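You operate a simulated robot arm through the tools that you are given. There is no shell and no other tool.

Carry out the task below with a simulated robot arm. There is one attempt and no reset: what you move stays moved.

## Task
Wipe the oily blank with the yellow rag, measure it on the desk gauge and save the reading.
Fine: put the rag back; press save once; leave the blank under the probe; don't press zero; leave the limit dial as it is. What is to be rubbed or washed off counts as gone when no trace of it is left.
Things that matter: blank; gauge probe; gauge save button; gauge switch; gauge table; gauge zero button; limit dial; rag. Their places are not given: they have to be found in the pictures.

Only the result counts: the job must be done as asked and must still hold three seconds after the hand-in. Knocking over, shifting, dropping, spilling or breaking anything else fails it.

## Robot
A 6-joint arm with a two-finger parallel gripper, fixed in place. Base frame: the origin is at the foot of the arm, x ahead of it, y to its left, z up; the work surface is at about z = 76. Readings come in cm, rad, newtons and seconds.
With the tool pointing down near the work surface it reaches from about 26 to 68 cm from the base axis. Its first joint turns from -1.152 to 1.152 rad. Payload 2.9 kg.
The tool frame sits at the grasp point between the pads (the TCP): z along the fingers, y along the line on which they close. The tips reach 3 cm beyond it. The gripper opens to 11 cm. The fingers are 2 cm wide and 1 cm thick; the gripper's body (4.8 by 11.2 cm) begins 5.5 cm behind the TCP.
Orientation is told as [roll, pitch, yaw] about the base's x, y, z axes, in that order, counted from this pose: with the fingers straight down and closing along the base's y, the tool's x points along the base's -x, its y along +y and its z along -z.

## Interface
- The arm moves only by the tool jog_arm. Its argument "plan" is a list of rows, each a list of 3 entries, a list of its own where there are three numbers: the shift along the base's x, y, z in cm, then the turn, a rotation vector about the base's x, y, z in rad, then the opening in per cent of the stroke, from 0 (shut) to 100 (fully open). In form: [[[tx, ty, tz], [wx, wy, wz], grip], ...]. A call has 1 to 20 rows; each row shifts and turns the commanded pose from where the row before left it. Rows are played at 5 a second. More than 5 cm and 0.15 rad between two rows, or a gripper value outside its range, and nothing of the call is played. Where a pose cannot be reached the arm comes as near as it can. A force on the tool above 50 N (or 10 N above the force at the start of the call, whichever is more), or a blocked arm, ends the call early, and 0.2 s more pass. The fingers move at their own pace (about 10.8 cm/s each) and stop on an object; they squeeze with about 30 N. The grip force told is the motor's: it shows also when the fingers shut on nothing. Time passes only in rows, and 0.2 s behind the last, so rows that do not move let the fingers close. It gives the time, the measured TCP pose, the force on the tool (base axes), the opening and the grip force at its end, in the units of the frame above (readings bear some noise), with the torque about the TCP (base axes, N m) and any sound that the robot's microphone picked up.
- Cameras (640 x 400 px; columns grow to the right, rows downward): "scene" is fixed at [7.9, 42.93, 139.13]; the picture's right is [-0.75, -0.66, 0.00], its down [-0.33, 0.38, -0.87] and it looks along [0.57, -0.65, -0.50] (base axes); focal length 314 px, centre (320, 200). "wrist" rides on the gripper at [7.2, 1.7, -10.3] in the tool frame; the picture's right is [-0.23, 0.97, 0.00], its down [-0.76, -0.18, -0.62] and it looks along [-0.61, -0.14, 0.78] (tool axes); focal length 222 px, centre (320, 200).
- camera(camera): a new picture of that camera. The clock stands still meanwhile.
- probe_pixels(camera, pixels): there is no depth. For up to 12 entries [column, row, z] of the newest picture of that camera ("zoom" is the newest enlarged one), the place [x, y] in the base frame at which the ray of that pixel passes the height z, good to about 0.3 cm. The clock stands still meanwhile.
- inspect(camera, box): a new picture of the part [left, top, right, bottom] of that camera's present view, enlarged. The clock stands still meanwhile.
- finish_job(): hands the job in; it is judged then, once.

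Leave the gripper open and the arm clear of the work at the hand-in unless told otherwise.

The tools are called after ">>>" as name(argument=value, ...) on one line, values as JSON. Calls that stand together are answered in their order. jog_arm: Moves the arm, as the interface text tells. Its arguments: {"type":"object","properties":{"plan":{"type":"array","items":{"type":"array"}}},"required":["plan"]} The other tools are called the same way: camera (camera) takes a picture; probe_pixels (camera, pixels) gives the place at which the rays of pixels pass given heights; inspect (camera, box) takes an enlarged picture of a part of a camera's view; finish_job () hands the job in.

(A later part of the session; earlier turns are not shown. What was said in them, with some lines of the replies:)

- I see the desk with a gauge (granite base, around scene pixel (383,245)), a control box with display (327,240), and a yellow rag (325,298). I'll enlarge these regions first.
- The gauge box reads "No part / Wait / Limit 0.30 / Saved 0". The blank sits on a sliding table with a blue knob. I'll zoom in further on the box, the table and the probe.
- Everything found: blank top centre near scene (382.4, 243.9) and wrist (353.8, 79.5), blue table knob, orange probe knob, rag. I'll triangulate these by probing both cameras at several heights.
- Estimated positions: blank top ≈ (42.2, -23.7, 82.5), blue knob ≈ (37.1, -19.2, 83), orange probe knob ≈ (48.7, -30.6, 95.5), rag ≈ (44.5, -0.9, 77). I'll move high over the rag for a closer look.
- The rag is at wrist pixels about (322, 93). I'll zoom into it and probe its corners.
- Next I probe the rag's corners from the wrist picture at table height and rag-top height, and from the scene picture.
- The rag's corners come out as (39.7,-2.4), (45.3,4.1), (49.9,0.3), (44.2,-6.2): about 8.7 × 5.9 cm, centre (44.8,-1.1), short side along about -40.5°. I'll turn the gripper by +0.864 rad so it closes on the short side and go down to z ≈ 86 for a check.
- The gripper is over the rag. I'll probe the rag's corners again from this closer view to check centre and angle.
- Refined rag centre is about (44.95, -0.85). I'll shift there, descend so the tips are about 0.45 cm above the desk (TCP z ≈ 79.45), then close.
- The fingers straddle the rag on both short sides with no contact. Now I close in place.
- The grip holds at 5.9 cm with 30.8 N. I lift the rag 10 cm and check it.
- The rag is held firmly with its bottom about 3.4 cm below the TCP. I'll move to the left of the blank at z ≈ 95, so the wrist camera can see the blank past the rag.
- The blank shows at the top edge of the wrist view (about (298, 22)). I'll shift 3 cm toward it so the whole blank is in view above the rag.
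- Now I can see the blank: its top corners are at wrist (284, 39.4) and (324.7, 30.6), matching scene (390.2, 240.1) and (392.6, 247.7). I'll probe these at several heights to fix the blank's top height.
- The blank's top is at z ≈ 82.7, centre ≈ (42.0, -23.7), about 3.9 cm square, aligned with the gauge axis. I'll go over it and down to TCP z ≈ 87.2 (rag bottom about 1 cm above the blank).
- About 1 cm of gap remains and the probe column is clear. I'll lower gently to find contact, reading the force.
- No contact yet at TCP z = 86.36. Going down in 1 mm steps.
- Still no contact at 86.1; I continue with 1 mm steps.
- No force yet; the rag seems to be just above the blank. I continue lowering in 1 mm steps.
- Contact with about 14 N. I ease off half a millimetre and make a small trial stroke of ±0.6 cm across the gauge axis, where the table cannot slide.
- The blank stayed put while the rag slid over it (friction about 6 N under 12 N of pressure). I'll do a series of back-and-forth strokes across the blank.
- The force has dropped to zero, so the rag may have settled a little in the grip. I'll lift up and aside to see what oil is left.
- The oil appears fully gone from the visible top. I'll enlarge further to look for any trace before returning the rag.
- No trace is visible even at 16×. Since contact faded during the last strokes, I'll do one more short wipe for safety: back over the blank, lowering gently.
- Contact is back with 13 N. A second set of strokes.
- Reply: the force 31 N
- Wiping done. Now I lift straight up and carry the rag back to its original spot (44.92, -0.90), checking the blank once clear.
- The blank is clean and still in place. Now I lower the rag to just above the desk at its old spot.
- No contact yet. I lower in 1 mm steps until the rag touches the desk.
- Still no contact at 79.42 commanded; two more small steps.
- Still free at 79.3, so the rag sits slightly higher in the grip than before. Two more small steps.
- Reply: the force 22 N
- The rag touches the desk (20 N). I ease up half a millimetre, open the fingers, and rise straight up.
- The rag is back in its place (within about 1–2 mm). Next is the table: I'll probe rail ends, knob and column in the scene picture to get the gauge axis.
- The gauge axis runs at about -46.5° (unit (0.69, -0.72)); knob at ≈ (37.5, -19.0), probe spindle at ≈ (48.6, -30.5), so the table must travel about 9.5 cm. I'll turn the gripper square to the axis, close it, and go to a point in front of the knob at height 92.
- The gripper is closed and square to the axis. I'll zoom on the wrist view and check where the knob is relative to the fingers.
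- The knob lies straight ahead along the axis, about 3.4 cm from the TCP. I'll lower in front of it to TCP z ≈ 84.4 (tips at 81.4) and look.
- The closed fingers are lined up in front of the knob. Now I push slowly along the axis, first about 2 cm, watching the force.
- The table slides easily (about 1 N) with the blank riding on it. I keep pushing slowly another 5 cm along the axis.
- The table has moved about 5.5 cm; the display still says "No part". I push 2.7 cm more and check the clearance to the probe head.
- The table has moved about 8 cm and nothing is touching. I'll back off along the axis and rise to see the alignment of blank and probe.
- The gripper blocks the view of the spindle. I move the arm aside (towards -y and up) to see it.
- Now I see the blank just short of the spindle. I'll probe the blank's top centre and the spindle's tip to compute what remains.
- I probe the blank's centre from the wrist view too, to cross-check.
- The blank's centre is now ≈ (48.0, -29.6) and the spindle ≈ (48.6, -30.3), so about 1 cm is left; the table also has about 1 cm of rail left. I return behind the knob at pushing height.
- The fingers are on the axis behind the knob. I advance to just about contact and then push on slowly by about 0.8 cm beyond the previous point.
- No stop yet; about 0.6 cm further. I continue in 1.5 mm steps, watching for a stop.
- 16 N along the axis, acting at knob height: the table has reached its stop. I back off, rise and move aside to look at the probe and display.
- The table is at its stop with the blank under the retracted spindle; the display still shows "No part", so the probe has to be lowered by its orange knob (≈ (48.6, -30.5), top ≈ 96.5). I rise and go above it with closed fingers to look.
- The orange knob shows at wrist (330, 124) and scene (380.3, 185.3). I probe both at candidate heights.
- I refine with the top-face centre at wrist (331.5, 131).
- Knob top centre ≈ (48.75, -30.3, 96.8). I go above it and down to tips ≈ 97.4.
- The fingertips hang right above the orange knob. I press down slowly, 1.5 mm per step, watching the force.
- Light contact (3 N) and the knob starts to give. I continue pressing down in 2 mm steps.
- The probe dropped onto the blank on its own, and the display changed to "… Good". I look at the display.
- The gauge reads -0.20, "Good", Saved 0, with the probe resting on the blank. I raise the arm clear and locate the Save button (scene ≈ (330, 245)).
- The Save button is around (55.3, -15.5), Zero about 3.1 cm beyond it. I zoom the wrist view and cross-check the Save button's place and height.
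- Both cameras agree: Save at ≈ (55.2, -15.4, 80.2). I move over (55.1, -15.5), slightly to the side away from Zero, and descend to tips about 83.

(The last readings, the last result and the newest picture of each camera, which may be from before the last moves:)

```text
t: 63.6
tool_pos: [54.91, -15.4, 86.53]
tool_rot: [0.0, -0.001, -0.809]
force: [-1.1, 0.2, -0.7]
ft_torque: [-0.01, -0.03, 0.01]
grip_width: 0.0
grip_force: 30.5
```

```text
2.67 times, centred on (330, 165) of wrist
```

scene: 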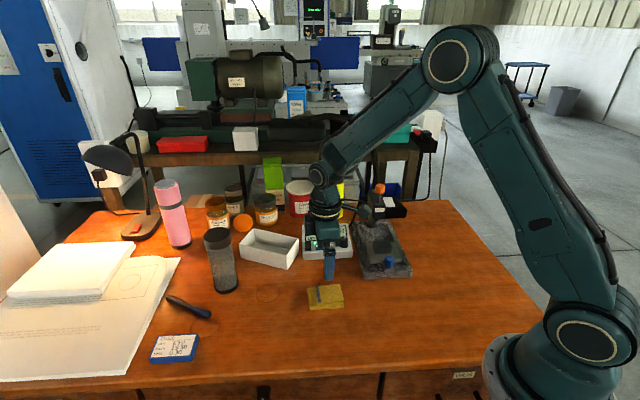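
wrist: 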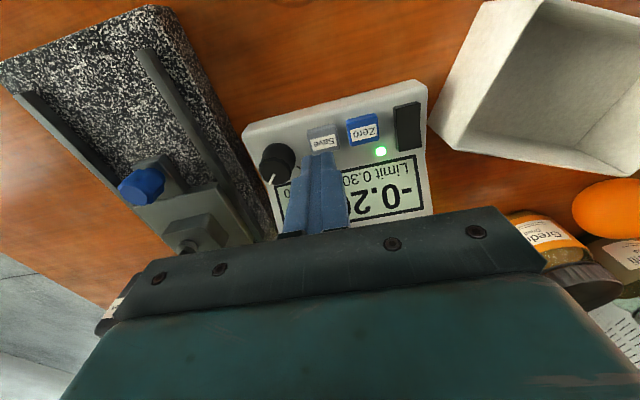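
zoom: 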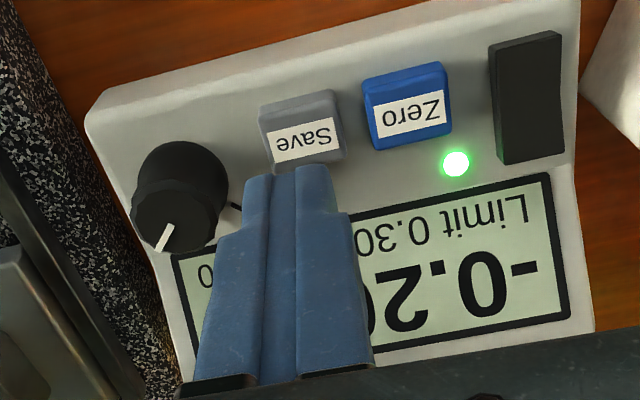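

The tips are centred over Save with margin to Zero and the dial. I go down to just above the button.

>>> jog_arm(plan=[[[0.08, 0.08, -1.2], [0, 0, 0], 0], [[0, 0, -0.8], [0, 0, 0], 0], [[0, 0, -0.4], [0, 0, 0], 0], [[0, 0, 0], [0, 0, 0], 0]])

>>> inspect(camera="scene", box=[298, 206, 372, 264])

>>> inspect(camera="wrist", box=[250, 90, 410, 240])

```text
t: 64.6
tool_pos: [55.14, -15.36, 83.94]
tool_rot: [0.0, 0.0, -0.81]
force: [-0.4, -1.0, 1.3]
ft_torque: [-0.01, 0.0, -0.01]
grip_width: 0.02
grip_force: 29.7
```

```text
6.90 times, centred on (335, 235) of scene
```

zoom: 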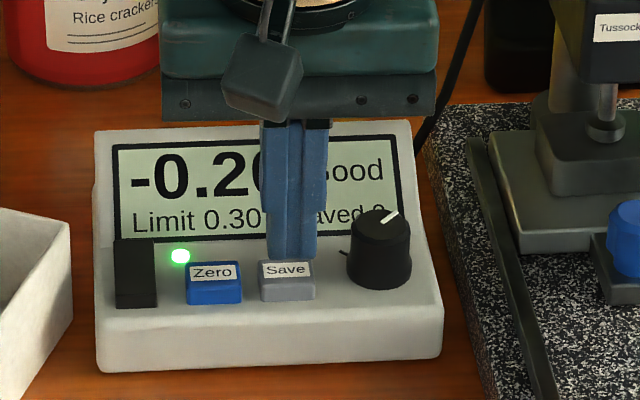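

```text
2.67 times, centred on (330, 165) of wrist
```

zoom: 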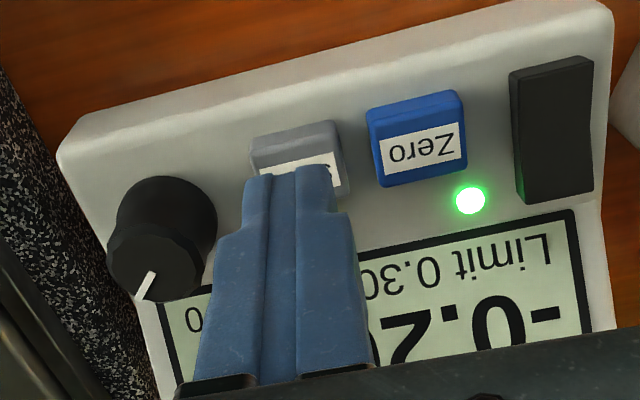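

The tips seem about 0.7 cm too far toward the screen. I shift back toward the front of the box by 0.65 cm and check again.

>>> jog_arm(plan=[[[-0.45, 0.47, 0], [0, 0, 0], 0], [[0, 0, 0], [0, 0, 0], 0]])

>>> inspect(camera="scene", box=[310, 222, 350, 262])

>>> inspect(camera="wrist", box=[250, 90, 410, 240])

```text
t: 65.2
tool_pos: [54.68, -15.01, 83.97]
tool_rot: [0.001, 0.0, -0.808]
force: [-1.3, 0.4, -0.8]
ft_torque: [-0.06, 0.01, 0.01]
grip_width: 0.0
grip_force: 29.7
```

```text
10.00 times, centred on (330, 242) of scene
```

zoom: 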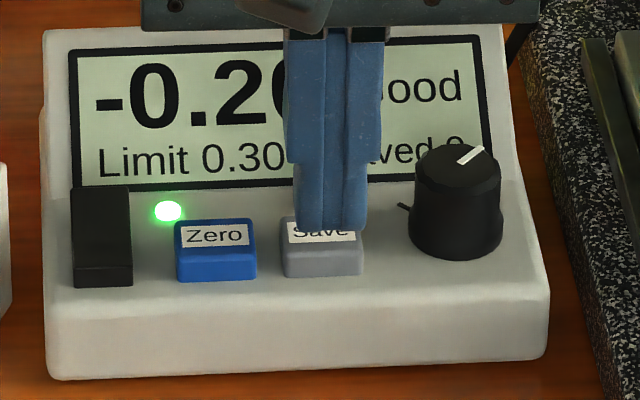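

```text
2.67 times, centred on (330, 165) of wrist
```

zoom: 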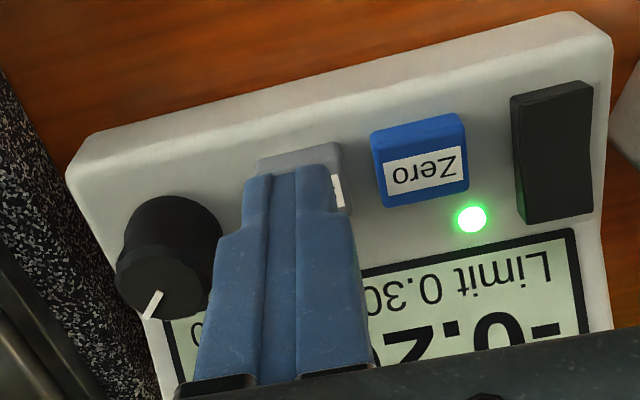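

The tips now cover the Save button, well away from Zero. I press down in 1 mm steps.

>>> jog_arm(plan=[[[0, 0, -0.15], [0, 0, 0], 0], [[0, 0, -0.15], [0, 0, 0], 0], [[0, 0, -0.1], [0, 0, 0], 0], [[0, 0, -0.1], [0, 0, 0], 0], [[0, 0, 0], [0, 0, 0], 0]])

>>> inspect(camera="wrist", box=[250, 90, 410, 240])

>>> inspect(camera="scene", box=[310, 222, 350, 262])

```text
t: 66.4
tool_pos: [54.74, -15.0, 83.38]
tool_rot: [-0.001, 0.0, -0.809]
force: [0.2, -0.1, 0.8]
ft_torque: [-0.01, 0.01, -0.01]
grip_width: 0.0
grip_force: 29.6
```

```text
2.67 times, centred on (330, 165) of wrist
```

zoom: 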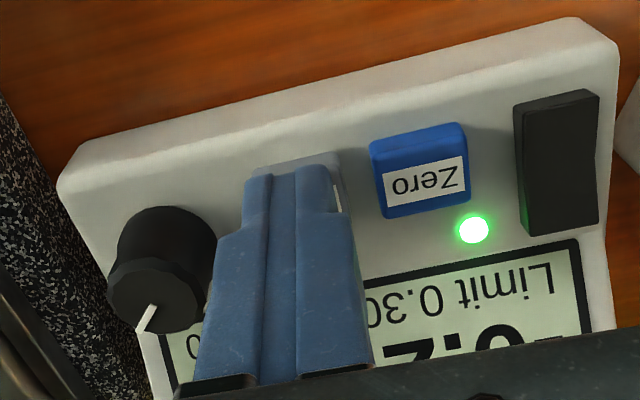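

```text
10.00 times, centred on (330, 242) of scene
```

zoom: 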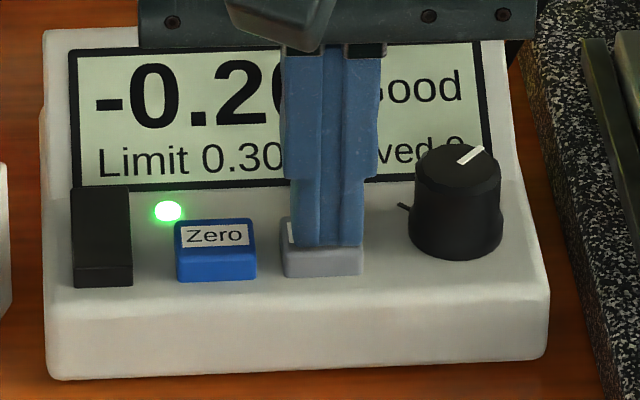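

Almost touching (0.8 N); the counter still reads 0. I press on in 1 mm steps.

>>> jog_arm(plan=[[[0, 0, -0.1], [0, 0, 0], 0], [[0, 0, -0.1], [0, 0, 0], 0], [[0, 0, 0], [0, 0, 0], 0]])

>>> inspect(camera="scene", box=[310, 222, 350, 262])

```text
t: 67.2
tool_pos: [54.8, -14.96, 83.26]
tool_rot: [-0.002, 0.0, -0.812]
force: [0.3, 0.3, 0.4]
ft_torque: [0.03, 0.02, 0.01]
grip_width: 0.01
grip_force: 30.0
```

```text
10.00 times, centred on (330, 242) of scene
```

zoom: 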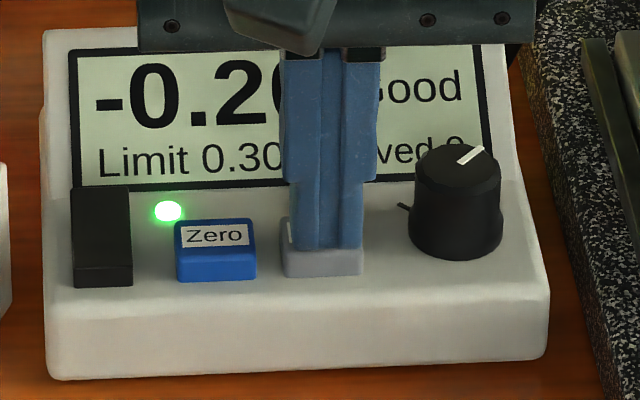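

Still no real force. I continue in small steps.

>>> jog_arm(plan=[[[0, 0, -0.1], [0, 0, 0], 0], [[0, 0, -0.1], [0, 0, 0], 0], [[0, 0, 0], [0, 0, 0], 0]])

>>> inspect(camera="scene", box=[310, 222, 350, 262])

```text
t: 68.0
tool_pos: [54.69, -14.98, 83.07]
tool_rot: [0.001, 0.0, -0.812]
force: [0.1, -0.1, 0.2]
ft_torque: [0.01, 0.01, -0.02]
grip_width: 0.0
grip_force: 29.8
```

```text
10.00 times, centred on (330, 242) of scene
```

zoom: 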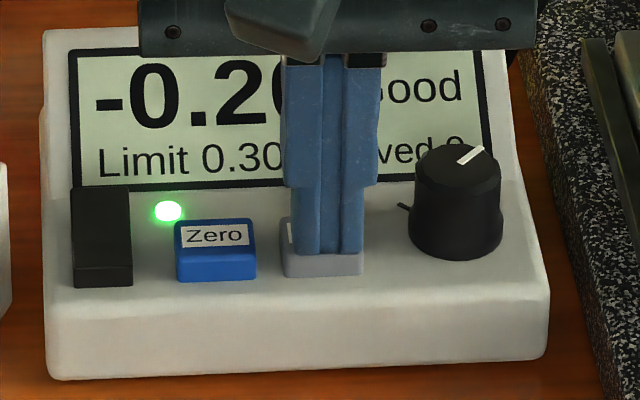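

Still no force at tip height ≈ 79.95. I go on in 1 mm steps.

>>> jog_arm(plan=[[[0, 0, -0.1], [0, 0, 0], 0], [[0, 0, -0.1], [0, 0, 0], 0], [[0, 0, 0], [0, 0, 0], 0]])

>>> inspect(camera="scene", box=[310, 222, 350, 262])

>>> inspect(camera="wrist", box=[250, 90, 410, 240])

```text
t: 68.8
tool_pos: [54.73, -15.1, 82.94]
tool_rot: [-0.002, 0.0, -0.808]
force: [0.6, 0.0, 1.6]
ft_torque: [0.04, -0.03, 0.01]
grip_width: 0.0
grip_force: 30.2
```

```text
10.00 times, centred on (330, 242) of scene
```

zoom: 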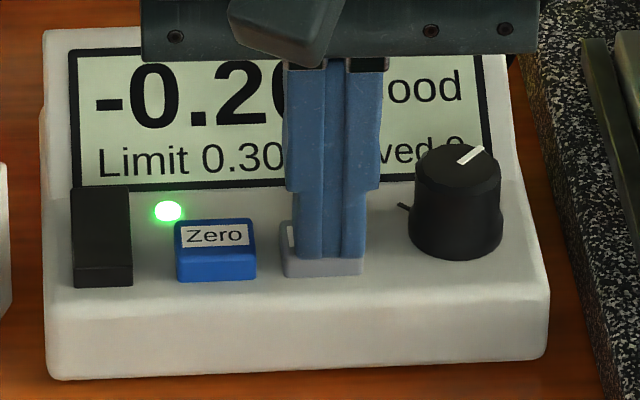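

```text
2.67 times, centred on (330, 165) of wrist
```

zoom: 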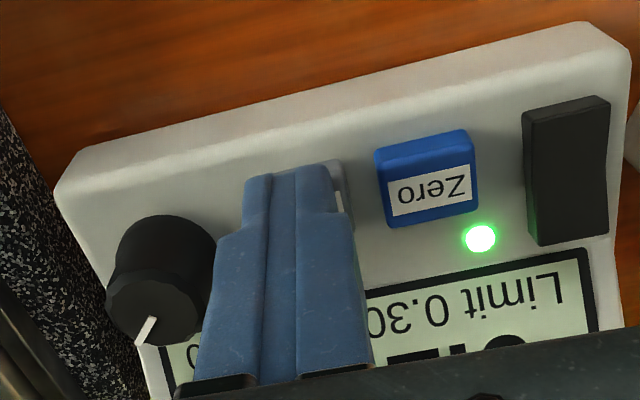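

First slight contact (1.6 N). I press another 1–2 mm.

>>> jog_arm(plan=[[[0, 0, -0.08], [0, 0, 0], 0], [[0, 0, -0.08], [0, 0, 0], 0], [[0, 0, 0], [0, 0, 0], 0]])

>>> inspect(camera="scene", box=[310, 222, 350, 262])

```text
t: 69.6
tool_pos: [54.64, -15.0, 82.83]
tool_rot: [0.0, 0.001, -0.81]
force: [-0.7, -0.9, 3.4]
ft_torque: [-0.04, 0.04, -0.01]
grip_width: 0.02
grip_force: 30.3
heard: click
```

```text
10.00 times, centred on (330, 242) of scene
```

zoom: 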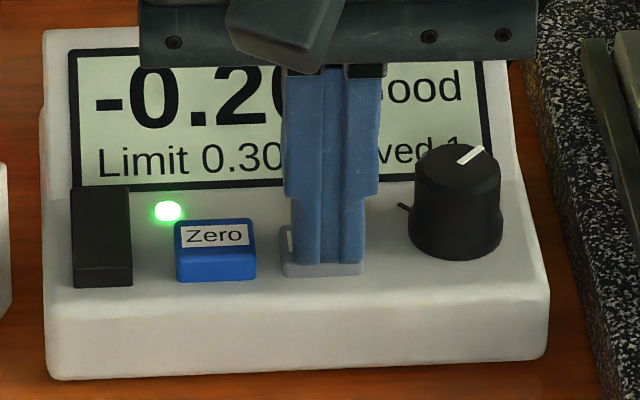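

A click was heard and the counter now shows 1. I lift straight up, clear of the box, opening the gripper when high.

>>> jog_arm(plan=[[[0, 0, 1], [0, 0, 0], 0], [[0, 0, 3], [0, 0, 0], 0], [[0, 0, 4.5], [0, 0, 0], 0], [[0, 0, 4.5], [0, 0, 0], 0], [[-2, 1, 4], [0, 0, 0], 30], [[-3, 2, 2], [0, 0, 0], 70], [[-3, 2, 2], [0, 0, 0], 100], [[0, 0, 0], [0, 0, 0], 100], [[0, 0, 0], [0, 0, 0], 100]])

>>> camera(camera="scene")

>>> inspect(camera="scene", box=[298, 216, 362, 264])

>>> inspect(camera="scene", box=[335, 175, 425, 285])

>>> inspect(camera="scene", box=[295, 270, 359, 325])

>>> camera(camera="wrist")

```text
t: 71.6
tool_pos: [46.83, -9.99, 103.68]
tool_rot: [0.0, 0.0, -0.81]
force: [0.3, -0.2, -0.2]
ft_torque: [0.01, 0.0, 0.0]
grip_width: 11.01
grip_force: 0.0
```

```text
taken
```

scene: 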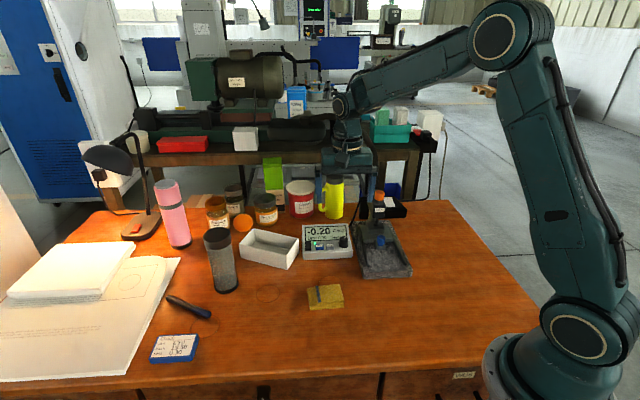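

```text
8.33 times, centred on (330, 240) of scene
```

zoom: 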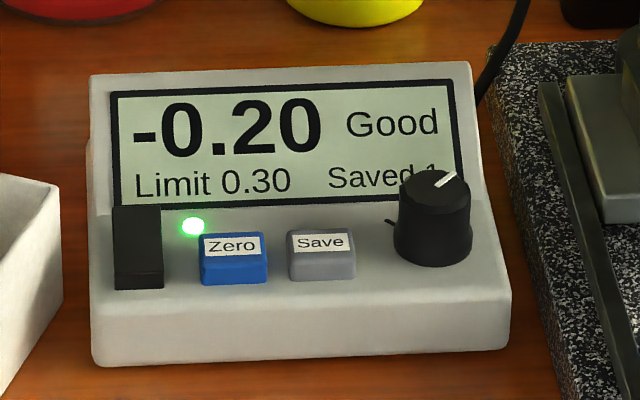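

```text
3.64 times, centred on (380, 230) of scene
```

zoom: 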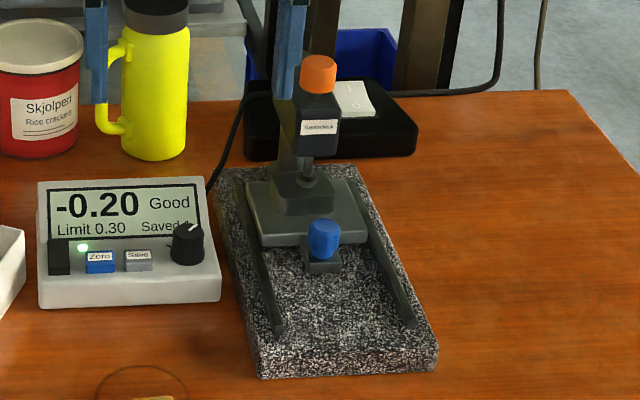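

```text
7.27 times, centred on (327, 298) of scene
```

zoom: 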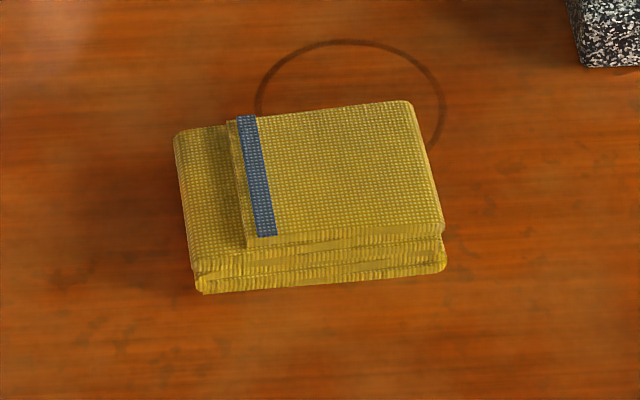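

```text
taken
```

wrist: 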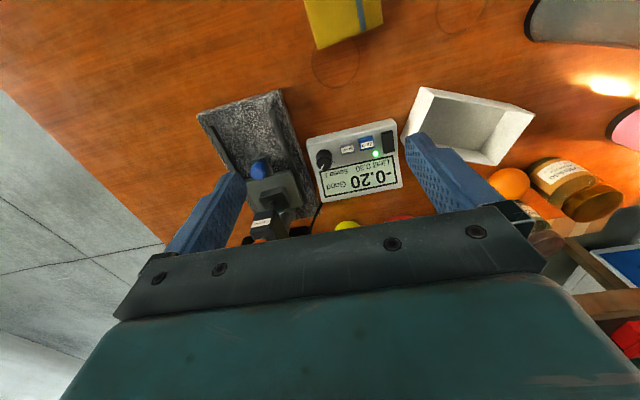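

The display shows -0.20, Good, Saved 1; the dial pointer and rag look as before. I check the counter from above once more.

>>> inspect(camera="wrist", box=[295, 110, 415, 215])

>>> inspect(camera="scene", box=[355, 210, 394, 245])

>>> jog_arm(plan=[[[-1, 1, 3], [0, 0, 0], 100], [[-1, 1, 3], [0, 0, 0], 100], [[0, 0, 0], [0, 0, 0], 100], [[0, 0, 0], [0, 0, 0], 100]])

```text
3.81 times, centred on (355, 162) of wrist
```

zoom: 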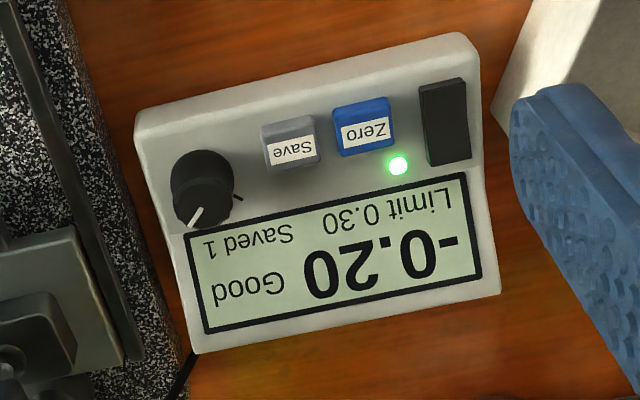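

```text
11.43 times, centred on (374, 228) of scene
```

zoom: 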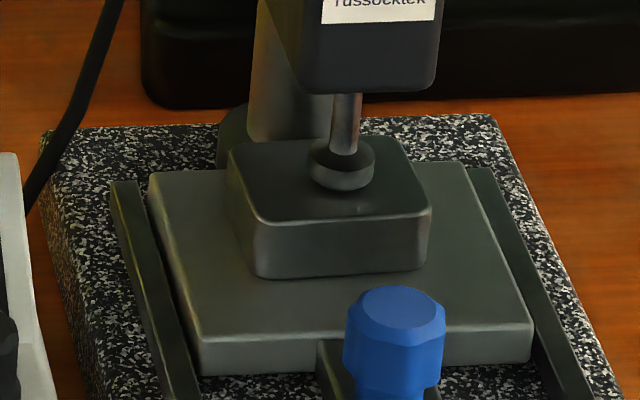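

```text
t: 72.6
tool_pos: [44.5, -8.08, 109.64]
tool_rot: [-0.001, -0.001, -0.81]
force: [1.0, -0.3, -0.6]
ft_torque: [0.03, 0.0, 0.0]
grip_width: 11.01
grip_force: 0.1
```

Everything is as asked: the blank is clean and sits under the lowered probe, the counter reads "Saved 1" at -0.20 Good, and the limit is still 0.30. The rag is back in its place, and the gripper is open with the arm clear. I hand the job in.

>>> finish_job()

```text
The job is handed in.
```

I've handed the job in: the blank is wiped clean and measured, and the reading is saved. The gauge shows -0.20 "Good", and the counter went from 0 to 1.

- **Blank:** I wiped it twice with the yellow rag. No oil was visible afterwards, even at 16 times enlargement.
- **Measuring:** I slid the gauge table to its stop and lowered the probe. I left the blank under it.
- **Save:** I pressed it once and heard a click. I didn't press Zero, and the limit dial is still at 0.30.
- **Rag:** It's back where it was, within about 1–2 mm.
- **Arm:** The gripper is open and clear of the work. I saw nothing else moved or knocked over.
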